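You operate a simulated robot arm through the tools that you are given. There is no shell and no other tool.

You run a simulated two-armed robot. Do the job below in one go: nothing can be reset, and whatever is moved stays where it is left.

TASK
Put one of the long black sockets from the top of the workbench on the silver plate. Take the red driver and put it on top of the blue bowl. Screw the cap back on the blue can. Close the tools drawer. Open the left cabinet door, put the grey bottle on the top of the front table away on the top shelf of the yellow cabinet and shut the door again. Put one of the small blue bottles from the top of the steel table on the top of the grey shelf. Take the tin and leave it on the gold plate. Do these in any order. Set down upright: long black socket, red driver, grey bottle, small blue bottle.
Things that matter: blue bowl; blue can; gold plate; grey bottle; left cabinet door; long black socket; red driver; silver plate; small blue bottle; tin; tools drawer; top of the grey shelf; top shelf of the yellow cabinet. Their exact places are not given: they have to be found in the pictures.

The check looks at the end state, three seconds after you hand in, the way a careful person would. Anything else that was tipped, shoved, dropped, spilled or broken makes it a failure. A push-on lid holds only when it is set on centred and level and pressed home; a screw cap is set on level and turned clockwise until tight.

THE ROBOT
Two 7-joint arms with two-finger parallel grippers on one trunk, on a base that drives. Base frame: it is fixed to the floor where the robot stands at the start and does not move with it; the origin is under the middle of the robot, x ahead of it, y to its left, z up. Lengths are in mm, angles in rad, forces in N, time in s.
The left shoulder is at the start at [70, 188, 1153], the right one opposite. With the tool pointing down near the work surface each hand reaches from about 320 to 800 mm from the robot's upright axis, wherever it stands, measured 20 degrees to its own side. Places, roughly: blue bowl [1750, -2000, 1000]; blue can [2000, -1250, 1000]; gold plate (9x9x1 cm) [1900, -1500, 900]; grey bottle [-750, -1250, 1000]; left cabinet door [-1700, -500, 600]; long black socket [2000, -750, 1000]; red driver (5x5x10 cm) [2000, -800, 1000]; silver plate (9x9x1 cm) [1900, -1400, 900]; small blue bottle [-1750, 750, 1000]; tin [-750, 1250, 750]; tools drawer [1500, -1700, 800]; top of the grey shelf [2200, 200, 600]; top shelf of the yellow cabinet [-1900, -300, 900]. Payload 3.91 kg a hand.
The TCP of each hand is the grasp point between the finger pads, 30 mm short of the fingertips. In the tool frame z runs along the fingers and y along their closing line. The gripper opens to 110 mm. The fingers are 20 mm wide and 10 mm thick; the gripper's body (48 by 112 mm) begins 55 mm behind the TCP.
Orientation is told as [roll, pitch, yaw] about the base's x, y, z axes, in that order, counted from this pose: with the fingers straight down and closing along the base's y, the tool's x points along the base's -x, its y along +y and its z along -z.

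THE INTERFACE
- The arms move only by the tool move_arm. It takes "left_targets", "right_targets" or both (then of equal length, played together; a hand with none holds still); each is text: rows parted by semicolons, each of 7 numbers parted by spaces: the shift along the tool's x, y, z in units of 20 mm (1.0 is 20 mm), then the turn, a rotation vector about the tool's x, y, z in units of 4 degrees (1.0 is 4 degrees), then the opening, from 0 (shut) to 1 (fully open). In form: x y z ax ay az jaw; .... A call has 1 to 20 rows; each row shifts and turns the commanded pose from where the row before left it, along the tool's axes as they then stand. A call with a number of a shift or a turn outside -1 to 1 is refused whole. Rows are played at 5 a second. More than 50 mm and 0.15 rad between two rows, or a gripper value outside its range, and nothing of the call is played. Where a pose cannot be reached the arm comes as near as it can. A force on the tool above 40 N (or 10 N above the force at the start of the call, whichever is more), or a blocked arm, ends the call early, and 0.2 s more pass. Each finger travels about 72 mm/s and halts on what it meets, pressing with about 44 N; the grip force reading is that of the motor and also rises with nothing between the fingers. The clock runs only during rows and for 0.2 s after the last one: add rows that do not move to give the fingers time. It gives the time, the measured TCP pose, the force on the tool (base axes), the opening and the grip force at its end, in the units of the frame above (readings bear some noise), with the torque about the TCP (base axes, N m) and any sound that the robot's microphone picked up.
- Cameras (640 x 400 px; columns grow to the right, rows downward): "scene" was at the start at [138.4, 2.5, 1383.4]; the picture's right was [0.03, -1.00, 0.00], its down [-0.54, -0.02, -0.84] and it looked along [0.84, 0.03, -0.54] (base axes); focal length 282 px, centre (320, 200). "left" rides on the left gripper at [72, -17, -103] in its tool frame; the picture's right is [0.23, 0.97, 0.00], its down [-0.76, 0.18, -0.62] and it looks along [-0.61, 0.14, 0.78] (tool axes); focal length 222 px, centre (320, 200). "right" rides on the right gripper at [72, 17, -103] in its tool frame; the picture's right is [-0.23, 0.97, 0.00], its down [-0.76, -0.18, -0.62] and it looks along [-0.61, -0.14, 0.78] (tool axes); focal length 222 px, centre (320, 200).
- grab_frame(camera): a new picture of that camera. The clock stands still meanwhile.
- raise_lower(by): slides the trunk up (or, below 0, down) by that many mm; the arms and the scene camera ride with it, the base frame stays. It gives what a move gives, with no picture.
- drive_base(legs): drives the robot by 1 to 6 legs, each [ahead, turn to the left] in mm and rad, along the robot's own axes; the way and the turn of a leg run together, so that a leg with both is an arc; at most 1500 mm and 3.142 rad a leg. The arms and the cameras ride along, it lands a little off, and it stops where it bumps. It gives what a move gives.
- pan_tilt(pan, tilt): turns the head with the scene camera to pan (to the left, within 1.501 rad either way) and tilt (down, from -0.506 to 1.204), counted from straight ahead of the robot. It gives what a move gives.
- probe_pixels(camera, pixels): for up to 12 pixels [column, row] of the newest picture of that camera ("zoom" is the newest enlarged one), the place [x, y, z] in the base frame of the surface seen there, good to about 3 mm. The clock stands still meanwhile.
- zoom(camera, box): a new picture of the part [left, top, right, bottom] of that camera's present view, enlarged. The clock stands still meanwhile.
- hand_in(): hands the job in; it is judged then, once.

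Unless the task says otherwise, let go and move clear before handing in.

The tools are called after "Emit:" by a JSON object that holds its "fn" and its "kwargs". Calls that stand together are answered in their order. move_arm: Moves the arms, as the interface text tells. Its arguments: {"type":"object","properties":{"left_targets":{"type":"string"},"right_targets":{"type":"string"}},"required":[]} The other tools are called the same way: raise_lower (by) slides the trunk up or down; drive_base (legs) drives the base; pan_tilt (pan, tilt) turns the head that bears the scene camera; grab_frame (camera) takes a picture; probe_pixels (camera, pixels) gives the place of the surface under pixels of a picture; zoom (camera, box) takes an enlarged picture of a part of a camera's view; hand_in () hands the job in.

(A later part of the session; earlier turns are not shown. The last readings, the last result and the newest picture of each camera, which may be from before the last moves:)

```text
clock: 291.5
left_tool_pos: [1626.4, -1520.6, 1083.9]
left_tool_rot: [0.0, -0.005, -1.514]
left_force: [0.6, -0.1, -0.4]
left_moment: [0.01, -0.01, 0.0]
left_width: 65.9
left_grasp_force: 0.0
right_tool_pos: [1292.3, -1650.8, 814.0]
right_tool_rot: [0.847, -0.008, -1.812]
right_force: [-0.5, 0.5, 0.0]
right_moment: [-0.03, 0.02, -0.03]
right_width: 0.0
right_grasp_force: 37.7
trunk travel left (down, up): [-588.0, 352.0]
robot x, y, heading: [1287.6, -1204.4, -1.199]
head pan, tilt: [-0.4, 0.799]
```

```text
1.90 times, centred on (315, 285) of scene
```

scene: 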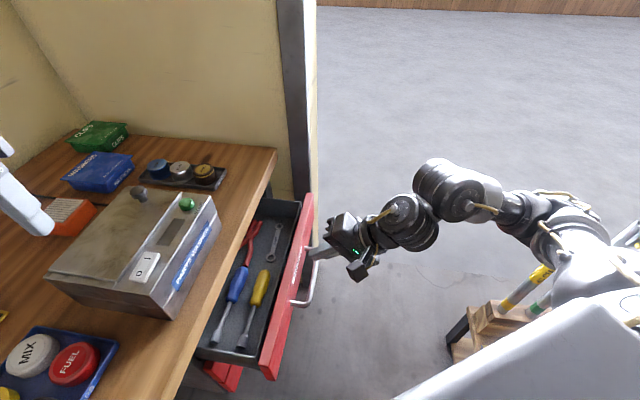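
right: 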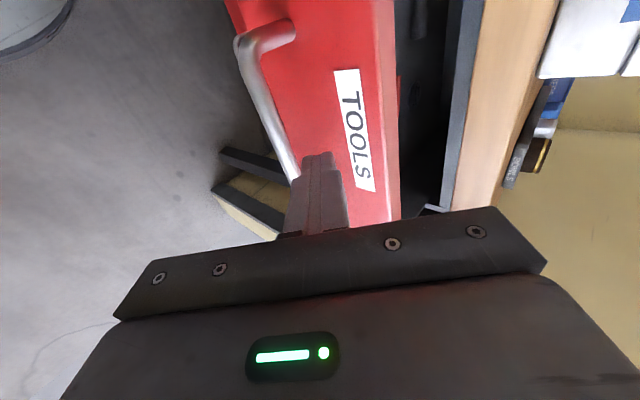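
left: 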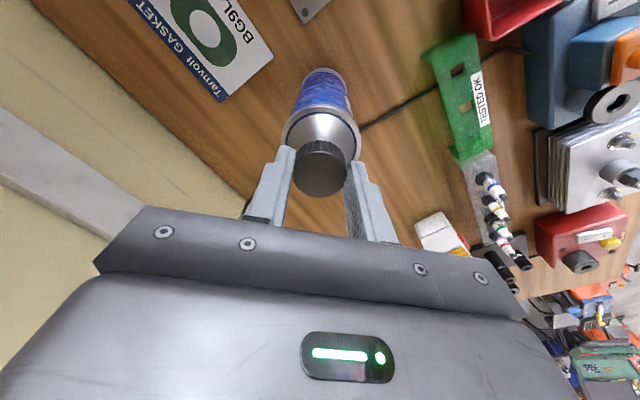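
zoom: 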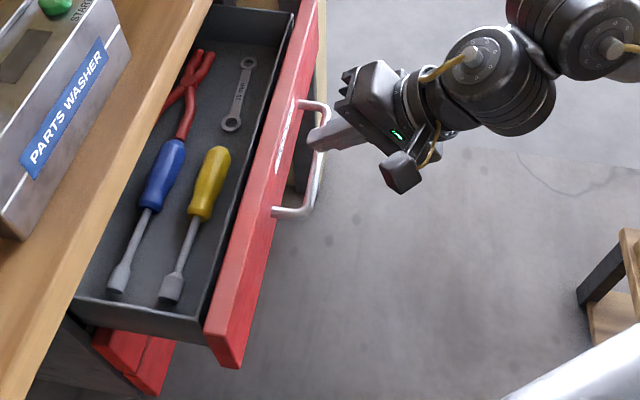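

The fingertips are just above the handle, ~30 mm from the drawer face. I'll push forward along the bench normal, in stages.

Emit:
{"fn": "move_arm", "kwargs": {"right_targets": "0.045 0.47 0.52 0 0 0 0; 0.045 0.47 0.52 0 0 0 0; 0.045 0.47 0.52 0 0 0 0; 0.045 0.47 0.52 0 0 0 0; 0.045 0.47 0.52 0 0 0 0; 0.045 0.47 0.52 0 0 0 0"}}

Emit:
{"fn": "grab_frame", "kwargs": {"camera": "scene"}}

```text
clock: 292.9
left_tool_pos: [1626.3, -1520.1, 1083.2]
left_tool_rot: [0.001, -0.004, -1.513]
left_force: [-0.3, -0.9, 0.0]
left_moment: [0.02, 0.03, 0.02]
left_width: 65.8
left_grasp_force: 0.1
right_tool_pos: [1376.2, -1667.2, 815.0]
right_tool_rot: [0.847, -0.006, -1.81]
right_force: [0.4, 0.6, -0.2]
right_moment: [-0.01, -0.03, 0.0]
right_width: 0.1
right_grasp_force: 37.7
trunk travel left (down, up): [-588.0, 352.0]
robot x, y, heading: [1289.3, -1204.1, -1.194]
head pan, tilt: [-0.4, 0.799]
```

```text
taken
```

scene: 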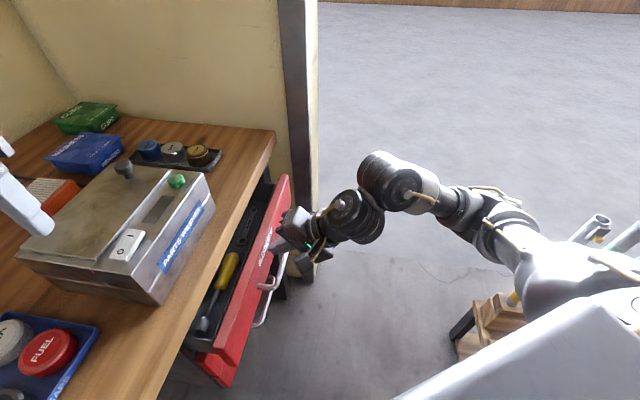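

The drawer is sliding in easily. I'll push the remaining ~75 mm until it stops.

Emit:
{"fn": "move_arm", "kwargs": {"right_targets": "0.045 0.47 0.52 0 0 0 0; 0.045 0.47 0.52 0 0 0 0; 0.045 0.47 0.52 0 0 0 0; 0.045 0.47 0.52 0 0 0 0; 0 0 0 0 0 0 0"}}

Emit:
{"fn": "move_arm", "kwargs": {"right_targets": "0.02 0.235 0.26 0 0 0 0; 0.02 0.235 0.26 0 0 0 0; 0.02 0.235 0.26 0 0 0 0; 0 0 0 0 0 0 0"}}

Emit:
{"fn": "grab_frame", "kwargs": {"camera": "scene"}}

```text
clock: 294.1
left_tool_pos: [1625.3, -1520.3, 1084.0]
left_tool_rot: [0.0, -0.003, -1.513]
left_force: [-0.4, 0.2, -0.2]
left_moment: [0.0, -0.04, 0.01]
left_width: 65.8
left_grasp_force: 0.0
right_tool_pos: [1430.3, -1676.7, 814.7]
right_tool_rot: [0.846, -0.006, -1.809]
right_force: [-0.1, -1.0, 0.0]
right_moment: [-0.02, 0.0, 0.03]
right_width: 0.0
right_grasp_force: 37.8
trunk travel left (down, up): [-588.0, 352.0]
robot x, y, heading: [1287.5, -1204.4, -1.189]
head pan, tilt: [-0.4, 0.799]
```

```text
clock: 295.1
left_tool_pos: [1621.3, -1519.5, 1084.9]
left_tool_rot: [0.005, -0.006, -1.513]
left_force: [0.1, -1.0, 0.8]
left_moment: [0.0, -0.02, -0.02]
left_width: 65.9
left_grasp_force: 0.0
right_tool_pos: [1446.2, -1679.5, 814.4]
right_tool_rot: [0.846, -0.01, -1.811]
right_force: [-36.9, 7.5, 3.9]
right_moment: [0.11, 0.4, 0.33]
right_width: 0.0
right_grasp_force: 38.0
trunk travel left (down, up): [-588.0, 352.0]
robot x, y, heading: [1288.1, -1198.8, -1.2]
head pan, tilt: [-0.4, 0.799]
```

```text
taken
```

scene: 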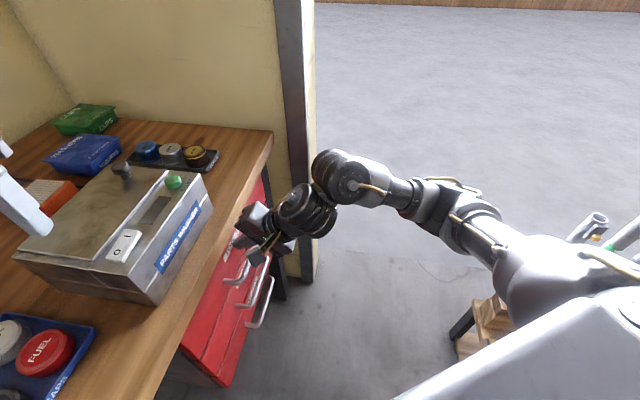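

A 37 N stop at the expected closed position; the drawer is shut. I'll back the hand off and check.

Emit:
{"fn": "move_arm", "kwargs": {"right_targets": "-0.045 -0.47 -0.52 0 0 0 0; -0.06 -0.63 -0.7 0 0 0 0; -0.06 -0.63 -0.7 0 0 0 0; -0.06 -0.63 -0.7 0 0 0 0; -0.06 -0.63 -0.7 0 0 0 0; -0.06 -0.63 -0.7 0 0 0 0; 0 0 0 0 0 0 0"}}

Emit:
{"fn": "raise_lower", "kwargs": {"by": 200}}

Emit:
{"fn": "zoom", "kwargs": {"camera": "scene", "box": [130, 180, 330, 400]}}

```text
clock: 296.7
left_tool_pos: [1626.4, -1521.2, 1081.9]
left_tool_rot: [0.001, -0.003, -1.514]
left_force: [-0.4, -0.6, -0.6]
left_moment: [-0.03, -0.03, 0.01]
left_width: 65.8
left_grasp_force: 0.1
right_tool_pos: [1344.2, -1661.4, 813.1]
right_tool_rot: [0.846, -0.005, -1.81]
right_force: [1.3, -0.4, 0.6]
right_moment: [-0.01, -0.02, -0.04]
right_width: 0.0
right_grasp_force: 37.8
trunk travel left (down, up): [-588.0, 352.0]
robot x, y, heading: [1286.2, -1206.5, -1.197]
head pan, tilt: [-0.4, 0.799]
```

```text
clock: 298.9
left_tool_pos: [1626.9, -1519.6, 1282.7]
left_tool_rot: [-0.001, -0.002, -1.513]
left_force: [0.2, -0.1, -0.7]
left_moment: [-0.02, 0.01, -0.01]
left_width: 66.1
left_grasp_force: 0.0
right_tool_pos: [1344.6, -1662.3, 1012.9]
right_tool_rot: [0.846, -0.005, -1.813]
right_force: [-0.2, -0.8, -0.5]
right_moment: [-0.01, 0.01, -0.03]
right_width: 0.3
right_grasp_force: 37.9
trunk travel left (down, up): [-788.0, 152.0]
robot x, y, heading: [1285.6, -1203.5, -1.202]
head pan, tilt: [-0.4, 0.799]
```

```text
1.82 times, centred on (230, 290) of scene
```

zoom: 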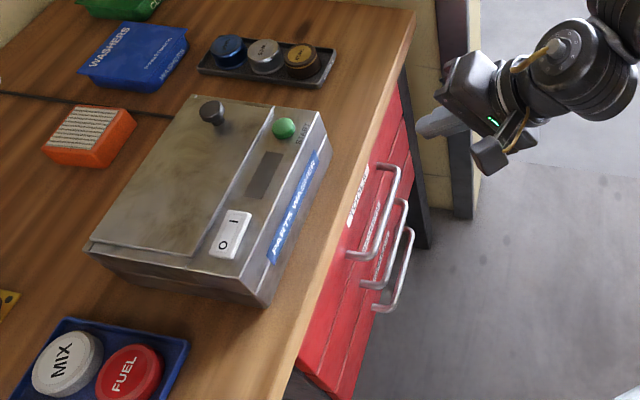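

The drawer is shut flush with the others. I'll untilt and raise the right hand, then turn back to face the bench.

Emit:
{"fn": "move_arm", "kwargs": {"right_targets": "0 0 0 1 0 0 0; 0 0 0 1 0 0 0; 0 0 0 1 0 0 0; 0 0 0 1 0 0 0; 0 0 0 1 0 0 0; 0 0 0 1 0 0 0; 0 0 0 1 0 0 0; 0 0 0 1 0 0 0; 0 0 0 1 0 0 0; 0 0 0 1 0 0 0; 0 0 0 1 0 0 0; 0 0 0 1 0 0 0; 0 0 -1 0 0 0 0.5; 0 0 -1 0 0 0 0.5; 0 0 -1 0 0 0 0.5; 0 0 -1 0 0 0 0.5; 0 0 -1 0 0 0 0.5; 0 0 -1 0 0 0 0.5; 0 0 -1 0 0 0 0.5; 0 0 -1 0 0 0 0.5"}}

Emit:
{"fn": "probe_pixels", "kwargs": {"camera": "zoom", "pixels": [[228, 46], [212, 46], [244, 48], [228, 36], [228, 56], [264, 52], [301, 58], [228, 64], [215, 72], [330, 75], [205, 55]]}}

```text
clock: 303.1
left_tool_pos: [1625.8, -1519.6, 1283.6]
left_tool_rot: [-0.001, -0.003, -1.514]
left_force: [-0.8, -0.2, -0.3]
left_moment: [0.01, -0.01, 0.0]
left_width: 66.1
left_grasp_force: 0.1
right_tool_pos: [1343.1, -1659.4, 1174.8]
right_tool_rot: [0.009, -0.007, -1.81]
right_force: [-0.5, 0.1, -0.4]
right_moment: [-0.02, -0.01, 0.01]
right_width: 55.1
right_grasp_force: 0.1
trunk travel left (down, up): [-788.0, 152.0]
robot x, y, heading: [1291.0, -1205.8, -1.198]
head pan, tilt: [-0.4, 0.799]
```

```text
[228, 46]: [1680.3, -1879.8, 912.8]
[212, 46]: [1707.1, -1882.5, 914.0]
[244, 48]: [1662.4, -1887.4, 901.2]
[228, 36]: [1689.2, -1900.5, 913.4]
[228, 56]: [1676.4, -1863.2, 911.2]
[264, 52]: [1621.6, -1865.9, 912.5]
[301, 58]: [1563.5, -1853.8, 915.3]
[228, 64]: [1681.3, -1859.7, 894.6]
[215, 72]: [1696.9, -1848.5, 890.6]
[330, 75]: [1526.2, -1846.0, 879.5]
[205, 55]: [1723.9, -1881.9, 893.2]
```

Blue bowl top centre ≈ (1684,-1881), z 913. Now I'll go to the left part of the bench (reverse along the edge) to fetch the driver and a socket.

Emit:
{"fn": "drive_base", "kwargs": {"legs": [[0, -0.56], [-520, 0], [0, 1.57]]}}

Emit:
{"fn": "pan_tilt", "kwargs": {"pan": 0.1, "tilt": 0.75}}

Emit:
{"fn": "grab_frame", "kwargs": {"camera": "scene"}}

```text
clock: 311.6
left_tool_pos: [1835.2, -572.8, 1283.1]
left_tool_rot: [0.0, -0.002, -0.498]
left_force: [-0.3, 0.9, 0.2]
left_moment: [-0.01, 0.04, -0.02]
left_width: 65.9
left_grasp_force: 0.0
right_tool_pos: [1805.6, -885.5, 1173.3]
right_tool_rot: [0.008, -0.004, -0.795]
right_force: [0.8, 0.4, 0.8]
right_moment: [-0.02, 0.02, 0.03]
right_width: 55.1
right_grasp_force: 0.1
trunk travel left (down, up): [-788.0, 152.0]
robot x, y, heading: [1388.9, -694.4, -0.179]
head pan, tilt: [-0.4, 0.799]
```

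```text
clock: 312.5
left_tool_pos: [1835.7, -571.7, 1283.4]
left_tool_rot: [0.001, -0.002, -0.498]
left_force: [1.0, -0.1, -0.7]
left_moment: [-0.01, 0.02, 0.0]
left_width: 65.8
left_grasp_force: 0.2
right_tool_pos: [1805.5, -884.6, 1174.3]
right_tool_rot: [0.009, -0.006, -0.794]
right_force: [0.4, 0.2, 0.1]
right_moment: [0.05, -0.02, 0.03]
right_width: 54.9
right_grasp_force: 0.0
trunk travel left (down, up): [-788.0, 152.0]
robot x, y, heading: [1385.5, -694.9, -0.182]
head pan, tilt: [0.099, 0.75]
```

```text
taken
```

scene: 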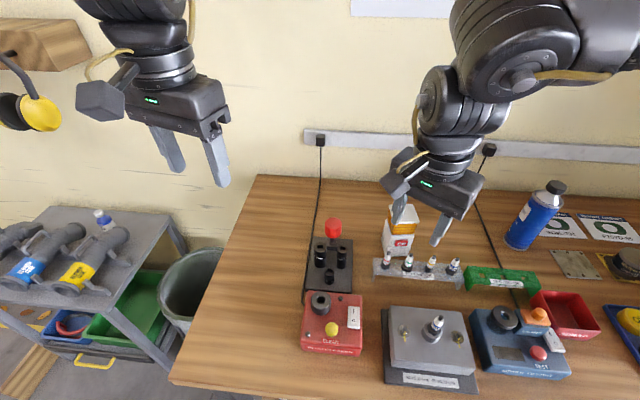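

Emit:
{"fn": "zoom", "kwargs": {"camera": "scene", "box": [285, 200, 385, 300]}}

```text
4.00 times, centred on (335, 250) of scene
```

zoom: 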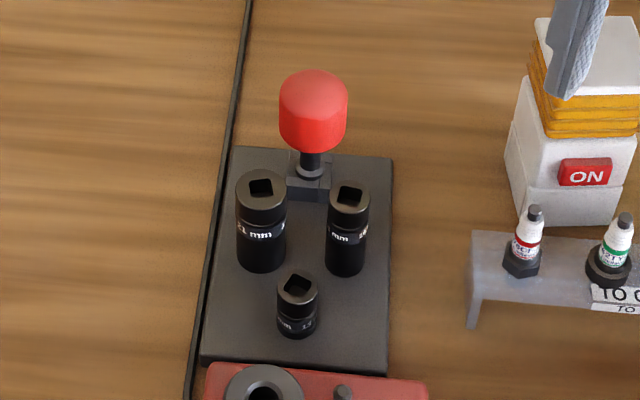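

The board holds two long black sockets (zoom 261,190 and 349,195), a short one in front, and the red driver in a slotted block. I'll probe heights and positions.

Emit:
{"fn": "probe_pixels", "kwargs": {"camera": "zoom", "pixels": [[313, 85], [282, 110], [346, 110], [313, 145], [310, 165], [295, 180], [325, 185], [261, 188], [240, 195], [283, 195], [261, 265], [230, 300]]}}

Emit:
{"fn": "probe_pixels", "kwargs": {"camera": "zoom", "pixels": [[349, 193], [331, 197], [367, 200], [347, 270], [297, 285], [280, 292], [316, 295], [380, 170], [235, 160], [380, 350], [215, 350], [310, 205]]}}

```text
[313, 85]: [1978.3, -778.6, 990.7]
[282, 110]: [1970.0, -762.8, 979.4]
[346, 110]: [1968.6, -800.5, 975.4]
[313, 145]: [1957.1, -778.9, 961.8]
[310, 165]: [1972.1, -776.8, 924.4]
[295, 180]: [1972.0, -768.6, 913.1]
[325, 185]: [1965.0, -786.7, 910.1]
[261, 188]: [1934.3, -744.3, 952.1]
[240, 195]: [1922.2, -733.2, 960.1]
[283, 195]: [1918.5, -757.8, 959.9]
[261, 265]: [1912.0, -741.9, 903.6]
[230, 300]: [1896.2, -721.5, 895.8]
```

```text
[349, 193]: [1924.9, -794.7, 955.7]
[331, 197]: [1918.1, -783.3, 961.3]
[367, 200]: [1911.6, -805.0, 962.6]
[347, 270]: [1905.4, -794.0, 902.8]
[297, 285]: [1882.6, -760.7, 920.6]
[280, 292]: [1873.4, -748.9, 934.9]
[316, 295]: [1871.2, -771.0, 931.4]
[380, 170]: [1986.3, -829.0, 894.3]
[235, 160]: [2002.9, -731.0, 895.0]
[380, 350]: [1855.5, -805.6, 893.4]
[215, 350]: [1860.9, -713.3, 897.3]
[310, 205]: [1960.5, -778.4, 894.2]
```

Driver top ≈ (1976,-780,993), knob ~40 mm wide; long sockets at ≈ (1922,-745) and (1918,-794), tops z 961, board z 895. I'll bring the right hand above the driver for a closer look.

Emit:
{"fn": "move_arm", "kwargs": {"right_targets": "-0.22 0.95 0.1 0 0 0 0.7; -0.22 0.95 0.1 0 0 0 0.7; -0.22 0.95 0.1 0 0 0 0.7; -0.22 0.95 0.1 0 0 0 0.7; -0.22 0.95 0.1 0 0 0 0.7; -0.22 0.95 0.2 0 0 0 0.7; -0.22 0.95 0.2 0 0 0 0.7; -0.22 0.95 0.2 0 0 0 0.7; 0 0 0 0 0 0 0.7; 0 0 0 0 0 0 0.7"}}

Emit:
{"fn": "grab_frame", "kwargs": {"camera": "right"}}

Emit:
{"fn": "grab_frame", "kwargs": {"camera": "scene"}}

```text
clock: 314.7
left_tool_pos: [1836.0, -573.9, 1283.0]
left_tool_rot: [0.001, -0.003, -0.497]
left_force: [0.7, -0.5, 0.7]
left_moment: [-0.02, -0.01, -0.01]
left_width: 66.1
left_grasp_force: 0.0
right_tool_pos: [1937.9, -803.5, 1155.0]
right_tool_rot: [0.01, -0.005, -0.794]
right_force: [0.3, -0.4, -0.2]
right_moment: [0.0, 0.02, 0.01]
right_width: 77.1
right_grasp_force: 0.0
trunk travel left (down, up): [-788.0, 152.0]
robot x, y, heading: [1390.2, -692.6, -0.176]
head pan, tilt: [0.099, 0.75]
```

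```text
taken
```

right: 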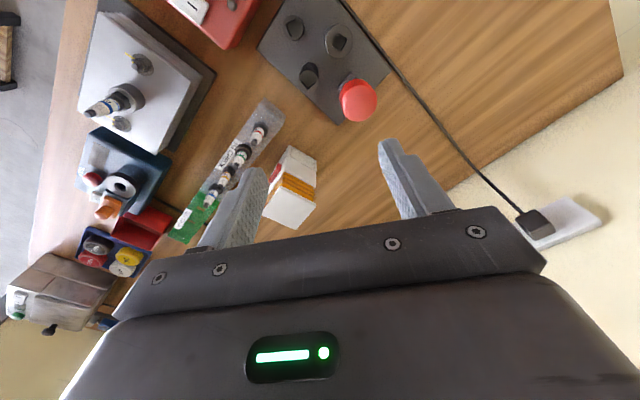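

```text
taken
```

scene: 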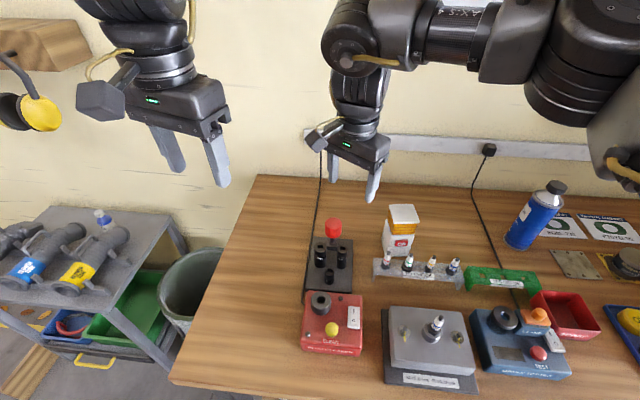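

I'll zoom the right camera onto the driver and its block.

Emit:
{"fn": "zoom", "kwargs": {"camera": "right", "box": [250, 0, 410, 140]}}

Emit:
{"fn": "zoom", "kwargs": {"camera": "scene", "box": [300, 205, 370, 265]}}

```text
2.86 times, centred on (330, 70) of right
```

zoom: 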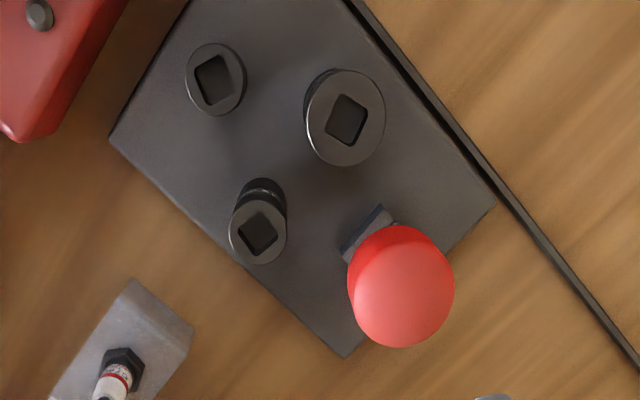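

```text
6.67 times, centred on (335, 235) of scene
```

zoom: 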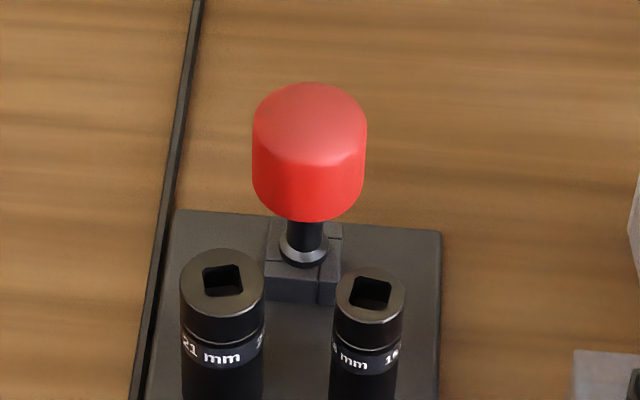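

I'll probe the knob's outline to get its centre for grasping.

Emit:
{"fn": "zoom", "kwargs": {"camera": "right", "box": [310, 50, 410, 140]}}

Emit:
{"fn": "probe_pixels", "kwargs": {"camera": "zoom", "pixels": [[315, 230], [230, 220], [395, 225], [315, 150], [315, 310], [255, 165], [370, 165], [260, 285], [370, 290], [230, 130], [275, 95], [330, 220]]}}

```text
4.44 times, centred on (360, 95) of right
```

zoom: 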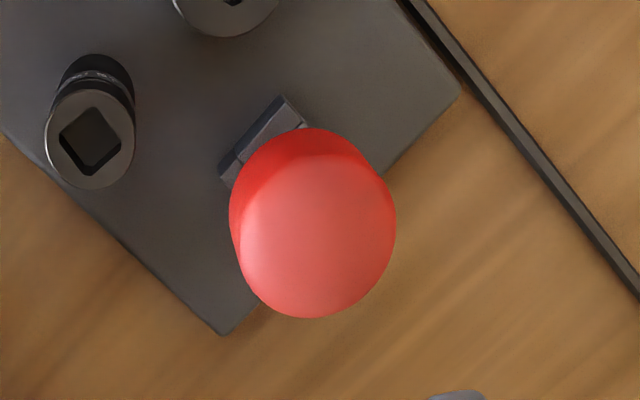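

```text
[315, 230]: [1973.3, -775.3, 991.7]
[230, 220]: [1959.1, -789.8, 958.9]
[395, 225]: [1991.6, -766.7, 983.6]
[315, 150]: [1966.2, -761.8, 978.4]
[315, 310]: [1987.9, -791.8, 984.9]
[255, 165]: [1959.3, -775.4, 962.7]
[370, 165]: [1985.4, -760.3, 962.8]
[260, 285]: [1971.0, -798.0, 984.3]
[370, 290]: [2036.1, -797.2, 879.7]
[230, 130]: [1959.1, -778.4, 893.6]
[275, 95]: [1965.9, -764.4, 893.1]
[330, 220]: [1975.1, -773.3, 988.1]
```

Knob centre ≈ (1976.5,-778), radius 20, top 993. I'll position the right hand over it and descend to TCP≈987.

Emit:
{"fn": "move_arm", "kwargs": {"right_targets": "-0.15 0.75 0 0 0 0 0.7; -0.15 0.75 0 0 0 0 0.7; -0.155 0.76 0 0 0 0 0.7; 0 0 0.9 0 0 0 0.7; 0 0 0.9 0 0 0 0.7; 0 0 0.9 0 0 0 0.7; 0 0 0.9 0 0 0 0.7; 0 0 0 0 0 0 0.7; 0 0 0 0 0 0 0.7"}}

Emit:
{"fn": "grab_frame", "kwargs": {"camera": "right"}}

Emit:
{"fn": "zoom", "kwargs": {"camera": "scene", "box": [280, 160, 400, 280]}}

```text
clock: 316.7
left_tool_pos: [1834.5, -571.4, 1283.1]
left_tool_rot: [0.0, -0.005, -0.495]
left_force: [0.6, 0.0, -0.9]
left_moment: [-0.01, 0.05, 0.0]
left_width: 66.1
left_grasp_force: 0.1
right_tool_pos: [1977.4, -778.2, 1081.7]
right_tool_rot: [0.009, -0.005, -0.794]
right_force: [-0.3, 0.2, 0.7]
right_moment: [0.02, -0.01, -0.03]
right_width: 77.0
right_grasp_force: 0.1
trunk travel left (down, up): [-788.0, 152.0]
robot x, y, heading: [1391.3, -695.2, -0.18]
head pan, tilt: [0.099, 0.75]
```

```text
taken
```

right: 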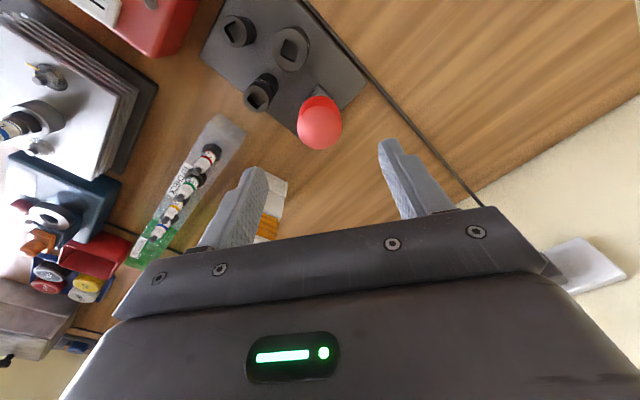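

```text
3.33 times, centred on (340, 220) of scene
```

zoom: 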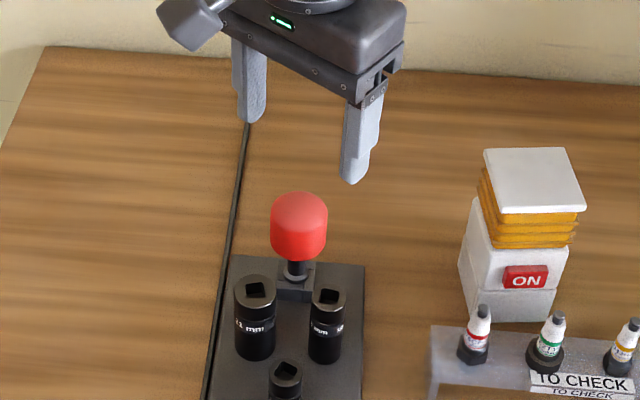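

Aligned over the knob. I'll descend to z≈987 and check.

Emit:
{"fn": "move_arm", "kwargs": {"right_targets": "0 0 0.8 0 0 0 0.7; 0 0 0.8 0 0 0 0.7; 0 0 0.8 0 0 0 0.7; 0 0 0.8 0 0 0 0.7; 0 0 0.8 0 0 0 0.7; 0 0 0.73 0 0 0 0.7; 0 0 0 0 0 0 0.7"}}

Emit:
{"fn": "zoom", "kwargs": {"camera": "scene", "box": [280, 160, 400, 280]}}

Emit:
{"fn": "zoom", "kwargs": {"camera": "right", "box": [220, 60, 420, 220]}}

```text
clock: 318.3
left_tool_pos: [1834.9, -573.7, 1282.5]
left_tool_rot: [-0.001, -0.004, -0.498]
left_force: [-0.5, -0.3, 0.1]
left_moment: [0.02, -0.01, 0.01]
left_width: 65.8
left_grasp_force: 0.0
right_tool_pos: [1978.1, -776.6, 987.3]
right_tool_rot: [0.008, -0.008, -0.795]
right_force: [-0.4, -0.1, 0.6]
right_moment: [0.01, 0.01, 0.0]
right_width: 77.1
right_grasp_force: 0.0
trunk travel left (down, up): [-788.0, 152.0]
robot x, y, heading: [1391.7, -692.7, -0.178]
head pan, tilt: [0.099, 0.75]
```

```text
3.33 times, centred on (340, 220) of scene
```

zoom: 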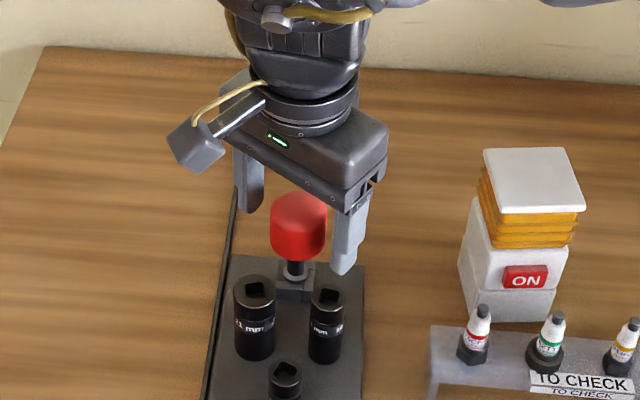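

```text
2.50 times, centred on (320, 140) of right
```

zoom: 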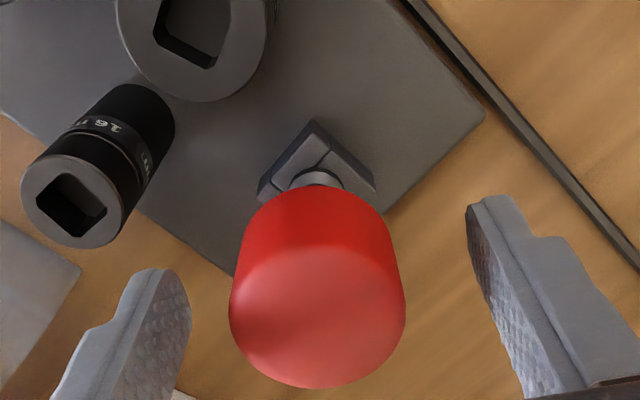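

The knob is between the fingers. I'll close the jaw on it.

Emit:
{"fn": "move_arm", "kwargs": {"right_targets": "0 0 0 0 0 0 0.5; 0 0 0 0 0 0 0.4; 0 0 0 0 0 0 0.3; 0 0 0 0 0 0 0.25; 0 0 0 0 0 0 0.25"}}

Emit:
{"fn": "move_arm", "kwargs": {"right_targets": "0 0 -0.5 0 0 0 0.25; 0 0 -0.5 0 0 0 0.25; 0 0 0 0 0 0 0.25"}}

Emit:
{"fn": "zoom", "kwargs": {"camera": "scene", "box": [280, 160, 400, 280]}}

Emit:
{"fn": "zoom", "kwargs": {"camera": "right", "box": [220, 60, 420, 220]}}

```text
clock: 319.5
left_tool_pos: [1834.5, -572.5, 1283.5]
left_tool_rot: [0.0, -0.004, -0.496]
left_force: [0.1, -0.4, -0.9]
left_moment: [0.01, 0.02, -0.01]
left_width: 65.9
left_grasp_force: 0.1
right_tool_pos: [1978.8, -777.2, 986.2]
right_tool_rot: [0.009, -0.006, -0.794]
right_force: [-1.4, -0.4, 0.6]
right_moment: [-0.05, 0.08, -0.03]
right_width: 40.8
right_grasp_force: 43.9
trunk travel left (down, up): [-788.0, 152.0]
robot x, y, heading: [1389.4, -692.8, -0.183]
head pan, tilt: [0.099, 0.75]
```

```text
clock: 320.3
left_tool_pos: [1835.8, -572.7, 1283.2]
left_tool_rot: [0.001, -0.001, -0.495]
left_force: [0.4, 0.3, 0.9]
left_moment: [0.03, 0.01, -0.03]
left_width: 66.1
left_grasp_force: 0.0
right_tool_pos: [1978.8, -778.1, 1007.8]
right_tool_rot: [0.008, -0.006, -0.795]
right_force: [0.4, -0.3, -0.9]
right_moment: [0.0, 0.01, 0.04]
right_width: 40.6
right_grasp_force: 43.8
trunk travel left (down, up): [-788.0, 152.0]
robot x, y, heading: [1389.4, -692.2, -0.178]
head pan, tilt: [0.099, 0.75]
```

```text
3.33 times, centred on (340, 220) of scene
```

zoom: 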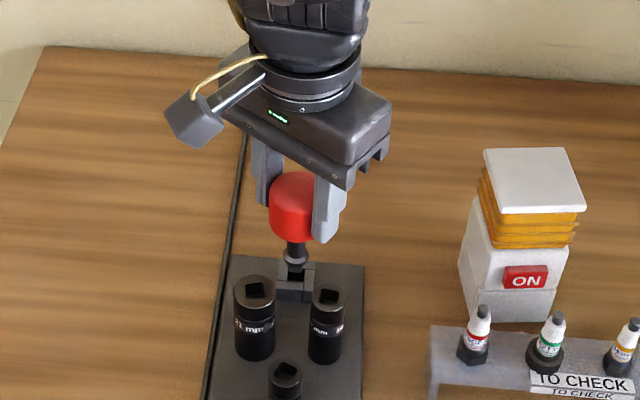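

```text
2.50 times, centred on (320, 140) of right
```

zoom: 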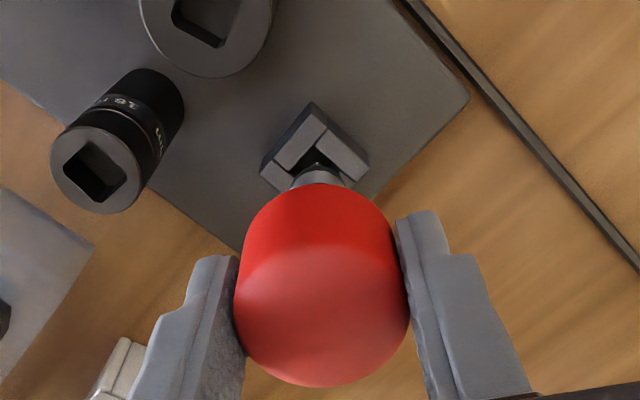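

The driver slides up out of its holder block, which stays. I'll lift it higher and view its lower end.

Emit:
{"fn": "move_arm", "kwargs": {"right_targets": "0 0 -0.8 0 0 0 0.25; 0 0 -0.8 0 0 0 0.25; 0 0 -0.8 0 0 0 0.25; 0 0 -0.8 0 0 0 0.25; 0 0 -0.8 0 0 0 0.25; 0 0 -0.8 0 0 0 0.25; 0 0 -0.8 0 0 0 0.25; 0 0 0 0 0 0 0.25"}}

Emit:
{"fn": "zoom", "kwargs": {"camera": "scene", "box": [280, 130, 400, 270]}}

```text
clock: 322.1
left_tool_pos: [1836.6, -571.8, 1283.1]
left_tool_rot: [0.0, -0.002, -0.497]
left_force: [-0.6, -0.6, -0.1]
left_moment: [-0.02, 0.0, 0.01]
left_width: 66.1
left_grasp_force: 0.1
right_tool_pos: [1977.1, -779.0, 1120.3]
right_tool_rot: [0.01, -0.006, -0.793]
right_force: [0.3, -0.6, -1.4]
right_moment: [0.01, 0.02, -0.03]
right_width: 41.0
right_grasp_force: 44.3
trunk travel left (down, up): [-788.0, 152.0]
robot x, y, heading: [1390.0, -691.1, -0.177]
head pan, tilt: [0.099, 0.75]
```

```text
2.86 times, centred on (340, 200) of scene
```

zoom: 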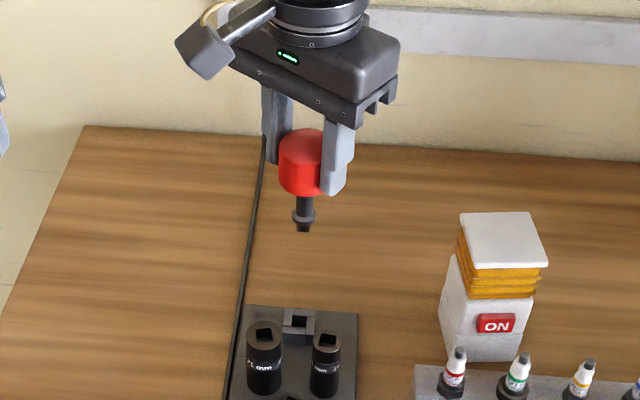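

The driver has a flange and a short tip below it. I'll zoom in on its lower end and probe its length.

Emit:
{"fn": "zoom", "kwargs": {"camera": "scene", "box": [315, 170, 355, 220]}}

Emit:
{"fn": "probe_pixels", "kwargs": {"camera": "zoom", "pixels": [[285, 210], [300, 290], [300, 330], [300, 355], [300, 375], [300, 388], [270, 330], [330, 330], [310, 310], [290, 370]]}}

```text
8.00 times, centred on (335, 195) of scene
```

zoom: 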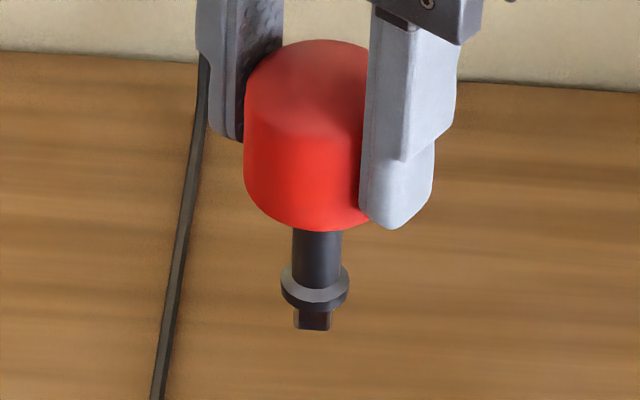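

```text
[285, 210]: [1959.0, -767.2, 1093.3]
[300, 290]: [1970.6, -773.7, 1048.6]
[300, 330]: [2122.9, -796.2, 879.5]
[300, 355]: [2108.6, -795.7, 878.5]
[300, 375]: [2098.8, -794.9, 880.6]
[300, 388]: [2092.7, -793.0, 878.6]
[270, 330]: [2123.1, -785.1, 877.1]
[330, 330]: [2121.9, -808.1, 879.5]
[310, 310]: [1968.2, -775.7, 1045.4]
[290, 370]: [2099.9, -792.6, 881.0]
```

The driver ends in a ~12 mm square tip (bottom ≈ TCP−92). I'll raise it and move the right hand aside, so the left hand can take the 21 mm long socket.

Emit:
{"fn": "move_arm", "kwargs": {"right_targets": "0 0 -1 0 0 0 0.25; 0 0 -1 0 0 0 0.25; 0 0 -1 0 0 0 0.25; 0 0 -1 0 0 0 0.25; 0.05 -0.95 -0.5 0 0 0 0.25; 0.05 -0.95 -0.5 0 0 0 0.25; 0.05 -0.95 0 0 0 0 0.25; 0.05 -0.95 0 0 0 0 0.25; 0.05 -0.95 0 0 0 0 0.25; 0.05 -0.95 0 0 0 0 0.25; 0.05 -0.95 0 0 0 0 0.25; 0.05 -0.95 0 0 0 0 0.25; 0.05 -0.95 0 0 0 0 0.25; 0.05 -0.95 0 0 0 0 0.25"}}

Emit:
{"fn": "grab_frame", "kwargs": {"camera": "scene"}}

Emit:
{"fn": "grab_frame", "kwargs": {"camera": "left"}}

```text
clock: 325.1
left_tool_pos: [1835.9, -574.3, 1283.9]
left_tool_rot: [0.001, -0.004, -0.497]
left_force: [-0.8, -0.2, 0.5]
left_moment: [0.03, -0.04, 0.02]
left_width: 66.3
left_grasp_force: 0.0
right_tool_pos: [1833.7, -904.7, 1217.3]
right_tool_rot: [0.009, -0.005, -0.796]
right_force: [0.1, 0.5, -1.2]
right_moment: [-0.01, -0.01, -0.02]
right_width: 40.8
right_grasp_force: 44.6
trunk travel left (down, up): [-788.0, 152.0]
robot x, y, heading: [1389.7, -691.3, -0.181]
head pan, tilt: [0.099, 0.75]
```

```text
taken
```

scene: 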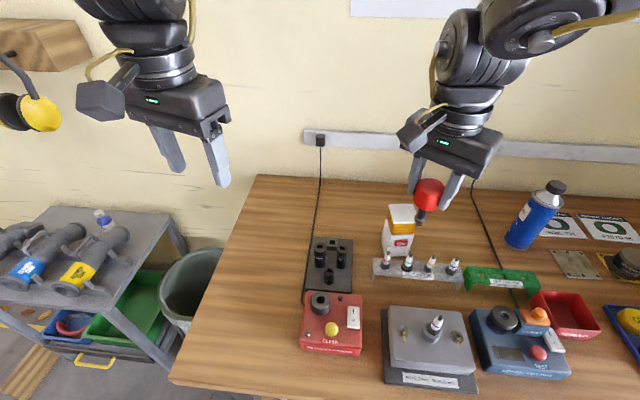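

```text
taken
```

left: 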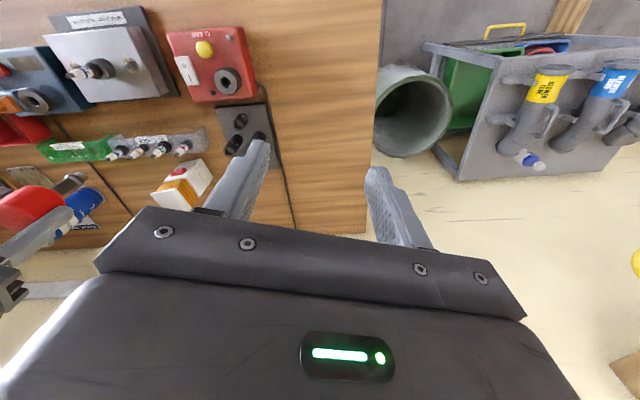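

I'll bring the left hand above the 21 mm socket at about (1922,-745), turning it slightly.

Emit:
{"fn": "move_arm", "kwargs": {"left_targets": "0 0 0 0 0 0.75 0.5; 0 0 0 0 0 0.75 0.5; -0.93 -0.51 1 0 0 0 0.5; -0.93 -0.51 1 0 0 0 0.5; -0.93 -0.51 1 0 0 0 0.5; -0.93 -0.51 1 0 0 0 0.5; -0.93 -0.51 1 0 0 0 0.5; -0.93 -0.51 1 0 0 0 0.5; -0.93 -0.51 1 0 0 0 0.5; -0.93 -0.51 1 0 0 0 0.5; -0.93 -0.51 1 0 0 0 0.5; 0 0 0 0 0 0 0.5"}}

Emit:
{"fn": "grab_frame", "kwargs": {"camera": "left"}}

Emit:
{"fn": "grab_frame", "kwargs": {"camera": "scene"}}

```text
clock: 327.7
left_tool_pos: [1921.7, -742.0, 1103.4]
left_tool_rot: [0.001, -0.002, -0.602]
left_force: [-0.6, -0.2, 0.2]
left_moment: [-0.01, 0.0, 0.02]
left_width: 54.7
left_grasp_force: 0.0
right_tool_pos: [1833.3, -903.6, 1218.8]
right_tool_rot: [0.009, -0.008, -0.794]
right_force: [-0.3, -0.7, -1.4]
right_moment: [0.0, 0.03, 0.0]
right_width: 40.9
right_grasp_force: 44.1
trunk travel left (down, up): [-788.0, 152.0]
robot x, y, heading: [1389.3, -691.7, -0.178]
head pan, tilt: [0.099, 0.75]
```

```text
taken
```

left: 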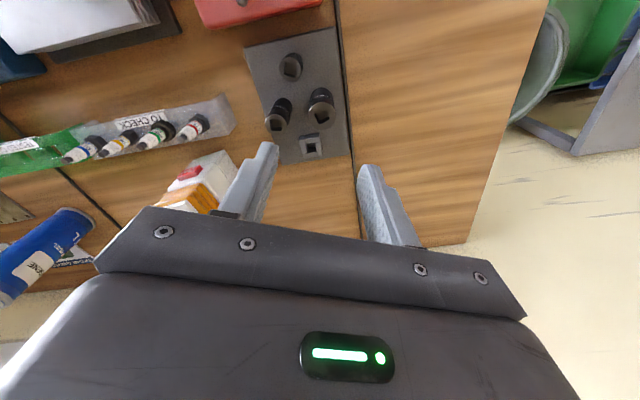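

```text
taken
```

scene: 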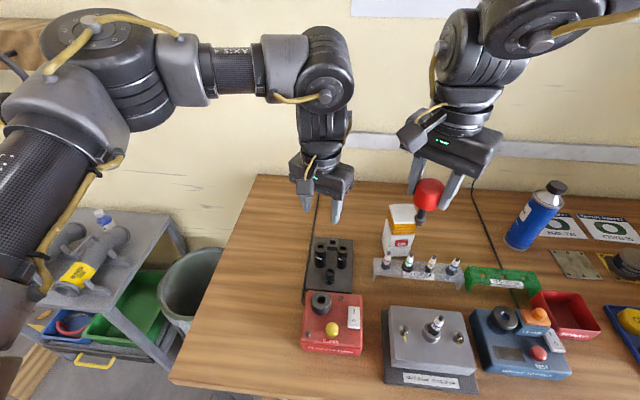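

I'll zoom the left camera on the sockets and probe the 21 mm socket's top.

Emit:
{"fn": "zoom", "kwargs": {"camera": "left", "box": [240, 40, 370, 170]}}

```text
3.08 times, centred on (305, 105) of left
```

zoom: 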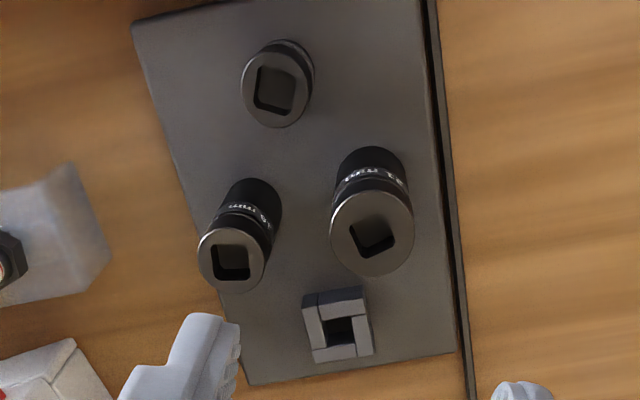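

Emit:
{"fn": "probe_pixels", "kwargs": {"camera": "zoom", "pixels": [[338, 225], [408, 228], [372, 197], [370, 268], [345, 257], [400, 257], [345, 203], [400, 203], [210, 262], [262, 262], [237, 232], [237, 288]]}}

```text
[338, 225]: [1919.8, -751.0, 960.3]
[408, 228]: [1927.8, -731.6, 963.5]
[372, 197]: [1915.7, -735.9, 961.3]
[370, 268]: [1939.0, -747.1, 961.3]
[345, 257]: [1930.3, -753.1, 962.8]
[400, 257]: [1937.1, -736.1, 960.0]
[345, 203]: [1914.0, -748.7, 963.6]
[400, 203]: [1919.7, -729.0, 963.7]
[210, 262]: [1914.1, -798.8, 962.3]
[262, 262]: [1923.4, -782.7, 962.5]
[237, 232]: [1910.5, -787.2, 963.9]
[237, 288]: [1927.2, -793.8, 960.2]
```

Socket centre ≈ (1925.5,-741.5), top 962. I'll set the jaw to ~40 mm, correct, and descend to just above it first.

Emit:
{"fn": "move_arm", "kwargs": {"left_targets": "-0.14 0.13 0.5 0 0 0 0.37; 0 0 1 0 0 0 0.37; 0 0 1 0 0 0 0.37; 0 0 1 0 0 0 0.37; 0 0 1 0 0 0 0.37; 0 0 0.5 0 0 0 0.37; 0 0 0 0 0 0 0.37; 0 0 0 0 0 0 0.37"}}

Emit:
{"fn": "zoom", "kwargs": {"camera": "left", "box": [220, 60, 400, 220]}}

Emit:
{"fn": "zoom", "kwargs": {"camera": "scene", "box": [280, 170, 400, 300]}}

```text
clock: 329.5
left_tool_pos: [1926.7, -741.7, 1002.5]
left_tool_rot: [0.001, -0.004, -0.601]
left_force: [-0.1, -0.5, 1.3]
left_moment: [-0.04, 0.0, -0.04]
left_width: 40.8
left_grasp_force: 0.2
right_tool_pos: [1835.1, -904.2, 1217.3]
right_tool_rot: [0.011, -0.005, -0.794]
right_force: [-0.3, 0.1, -1.3]
right_moment: [0.0, 0.0, 0.0]
right_width: 40.5
right_grasp_force: 43.6
trunk travel left (down, up): [-788.0, 152.0]
robot x, y, heading: [1384.8, -693.5, -0.18]
head pan, tilt: [0.099, 0.75]
```

```text
2.50 times, centred on (310, 140) of left
```

zoom: 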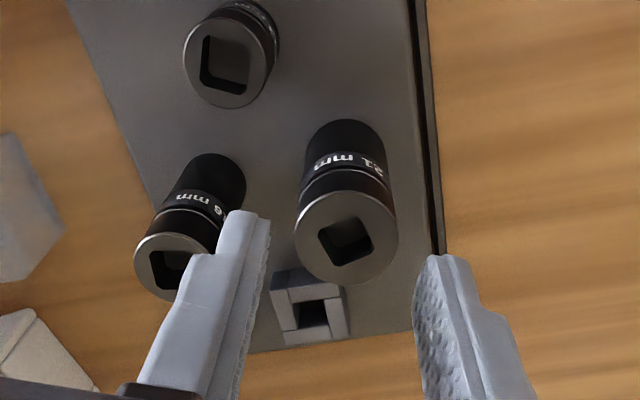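

```text
3.08 times, centred on (340, 235) of scene
```

zoom: 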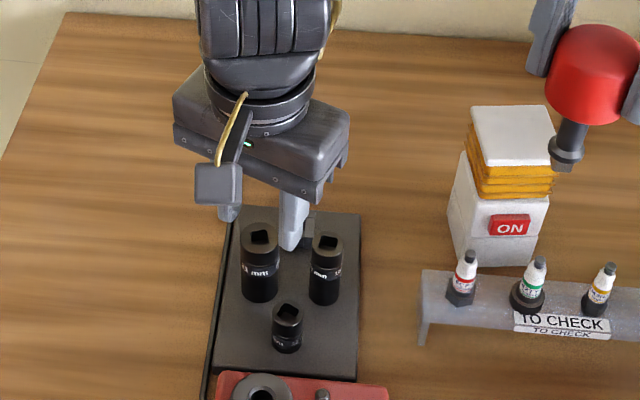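

The fingers straddle the socket with the neighbour clear. I'll descend to TCP≈942 and close.

Emit:
{"fn": "move_arm", "kwargs": {"left_targets": "0 0 0.5 0 0 0 0.37; 0 0 0.5 0 0 0 0.37; 0 0 0.5 0 0 0 0.37; 0 0 0.5 0 0 0 0.37; 0 0 0.5 0 0 0 0.37; 0 0 0.5 0 0 0 0.37; 0 0 0 0 0 0 0.37"}}

Emit:
{"fn": "move_arm", "kwargs": {"left_targets": "0 0 0 0 0 0 0.3; 0 0 0 0 0 0 0.25; 0 0 0 0 0 0 0.2; 0 0 0 0 0 0 0.15; 0 0 0 0 0 0 0.15"}}

Emit:
{"fn": "zoom", "kwargs": {"camera": "left", "box": [220, 60, 400, 220]}}

```text
clock: 331.1
left_tool_pos: [1925.9, -743.1, 943.4]
left_tool_rot: [-0.002, -0.001, -0.601]
left_force: [-0.7, -0.3, 1.2]
left_moment: [0.0, -0.01, 0.05]
left_width: 40.7
left_grasp_force: 0.0
right_tool_pos: [1835.0, -905.6, 1216.8]
right_tool_rot: [0.009, -0.005, -0.795]
right_force: [1.1, 0.0, -1.7]
right_moment: [0.0, -0.02, -0.04]
right_width: 40.6
right_grasp_force: 44.2
trunk travel left (down, up): [-788.0, 152.0]
robot x, y, heading: [1389.3, -691.0, -0.183]
head pan, tilt: [0.099, 0.75]
```

```text
clock: 332.3
left_tool_pos: [1924.8, -743.7, 942.7]
left_tool_rot: [-0.001, -0.001, -0.602]
left_force: [-0.2, 0.1, -0.1]
left_moment: [-0.05, 0.01, -0.03]
left_width: 29.8
left_grasp_force: 43.9
right_tool_pos: [1834.4, -904.2, 1217.1]
right_tool_rot: [0.01, -0.004, -0.794]
right_force: [-0.2, -1.4, -1.1]
right_moment: [0.03, -0.01, 0.01]
right_width: 40.4
right_grasp_force: 43.6
trunk travel left (down, up): [-788.0, 152.0]
robot x, y, heading: [1386.5, -694.0, -0.178]
head pan, tilt: [0.099, 0.75]
```

```text
2.50 times, centred on (310, 140) of left
```

zoom: 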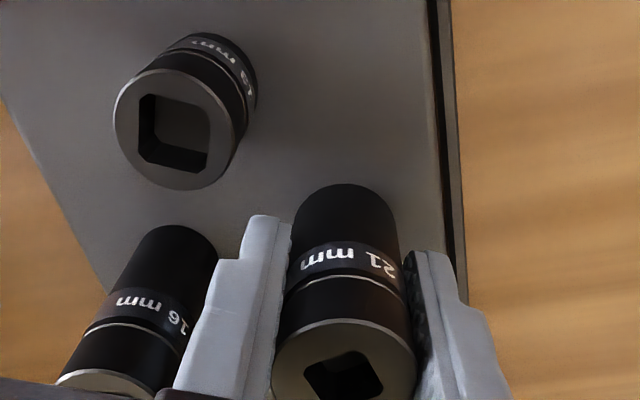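

The socket is gripped (29.8 mm). I'll lift it straight up.

Emit:
{"fn": "move_arm", "kwargs": {"left_targets": "0 0 -0.3 0 0 0 0.15; 0 0 -0.5 0 0 0 0.15; 0 0 -0.8 0 0 0 0.15; 0 0 -1 0 0 0 0.15; 0 0 -1 0 0 0 0.15; 0 0 -1 0 0 0 0.15; 0 0 -1 0 0 0 0.15; 0 0 -1 0 0 0 0.15; 0 0 -1 0 0 0 0.15; 0 0 -1 0 0 0 0.15; 0 0 -1 0 0 0 0.15; 0 0 -1 0 0 0 0.15; 0 0 0 0 0 0 0.15"}}

Emit:
{"fn": "grab_frame", "kwargs": {"camera": "left"}}

Emit:
{"fn": "zoom", "kwargs": {"camera": "scene", "box": [260, 130, 400, 300]}}

```text
clock: 335.1
left_tool_pos: [1925.5, -742.7, 1155.1]
left_tool_rot: [0.0, -0.002, -0.601]
left_force: [-0.2, 0.0, -1.2]
left_moment: [0.0, 0.01, 0.0]
left_width: 30.0
left_grasp_force: 43.7
right_tool_pos: [1834.3, -904.5, 1217.3]
right_tool_rot: [0.009, -0.004, -0.794]
right_force: [-0.8, -0.6, -1.8]
right_moment: [0.0, 0.03, 0.01]
right_width: 40.7
right_grasp_force: 43.3
trunk travel left (down, up): [-788.0, 152.0]
robot x, y, heading: [1388.6, -696.2, -0.177]
head pan, tilt: [0.099, 0.75]
```

```text
taken
```

left: 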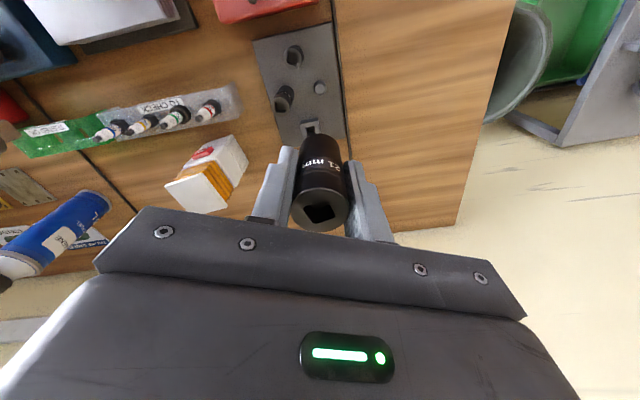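

```text
2.35 times, centred on (330, 215) of scene
```

zoom: 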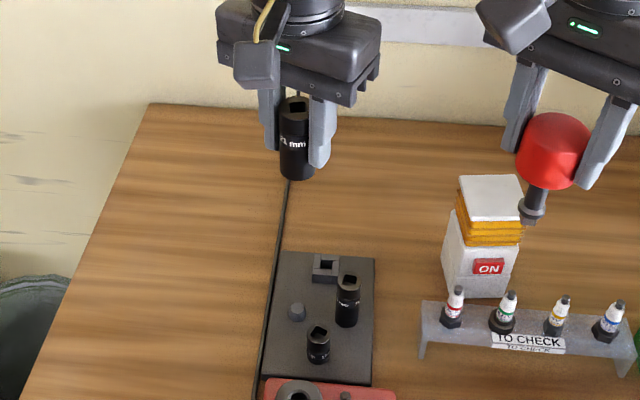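

The socket came off its peg cleanly. I'll raise it a bit more, then drive along the bench to the plates.

Emit:
{"fn": "move_arm", "kwargs": {"left_targets": "0.5 0 -1 0 0 0 0.15; 1 0 -1 0 0 0 0.15; 1 0 -1 0 0 0 0.15; 1 0 0 0 0 0 0.15; 1 0 0 0 0 0 0.15; 1 0 0 0 0 0 0.15; 1 0 0 0 0 0 0.15"}}

Emit:
{"fn": "drive_base", "kwargs": {"legs": [[0, -1.57], [510, 0], [0, 1.37]]}}

Emit:
{"fn": "pan_tilt", "kwargs": {"pan": 0.0, "tilt": 0.7}}

Emit:
{"fn": "grab_frame", "kwargs": {"camera": "scene"}}

```text
clock: 336.7
left_tool_pos: [1819.1, -669.3, 1214.2]
left_tool_rot: [0.001, -0.004, -0.603]
left_force: [-0.4, 1.6, -2.3]
left_moment: [0.03, -0.02, 0.01]
left_width: 29.8
left_grasp_force: 44.1
right_tool_pos: [1833.4, -903.3, 1218.3]
right_tool_rot: [0.009, -0.008, -0.795]
right_force: [-0.4, 0.2, -0.6]
right_moment: [-0.02, -0.01, 0.0]
right_width: 40.7
right_grasp_force: 44.4
trunk travel left (down, up): [-788.0, 152.0]
robot x, y, heading: [1386.8, -693.1, -0.183]
head pan, tilt: [0.099, 0.75]
```

```text
clock: 346.9
left_tool_pos: [1722.4, -1262.4, 1214.9]
left_tool_rot: [0.001, -0.001, -0.805]
left_force: [-0.7, -0.2, -2.4]
left_moment: [0.01, 0.0, 0.02]
left_width: 29.7
left_grasp_force: 43.8
right_tool_pos: [1688.9, -1495.1, 1217.1]
right_tool_rot: [0.01, -0.005, -0.997]
right_force: [0.3, 0.5, -2.7]
right_moment: [0.01, -0.01, -0.01]
right_width: 40.8
right_grasp_force: 44.0
trunk travel left (down, up): [-788.0, 152.0]
robot x, y, heading: [1298.5, -1198.4, -0.387]
head pan, tilt: [0.099, 0.75]
```

```text
clock: 347.6
left_tool_pos: [1721.8, -1261.4, 1215.7]
left_tool_rot: [0.001, -0.001, -0.806]
left_force: [-0.2, -0.2, -2.6]
left_moment: [0.02, -0.02, 0.01]
left_width: 29.9
left_grasp_force: 44.5
right_tool_pos: [1689.5, -1495.1, 1217.3]
right_tool_rot: [0.01, -0.004, -0.997]
right_force: [0.6, 0.0, -1.6]
right_moment: [0.04, 0.02, 0.05]
right_width: 40.8
right_grasp_force: 43.6
trunk travel left (down, up): [-788.0, 152.0]
robot x, y, heading: [1292.8, -1200.3, -0.387]
head pan, tilt: [0.0, 0.7]
```

```text
taken
```

scene: 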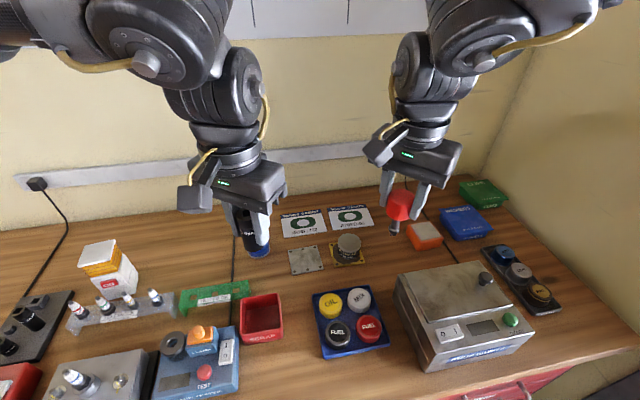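

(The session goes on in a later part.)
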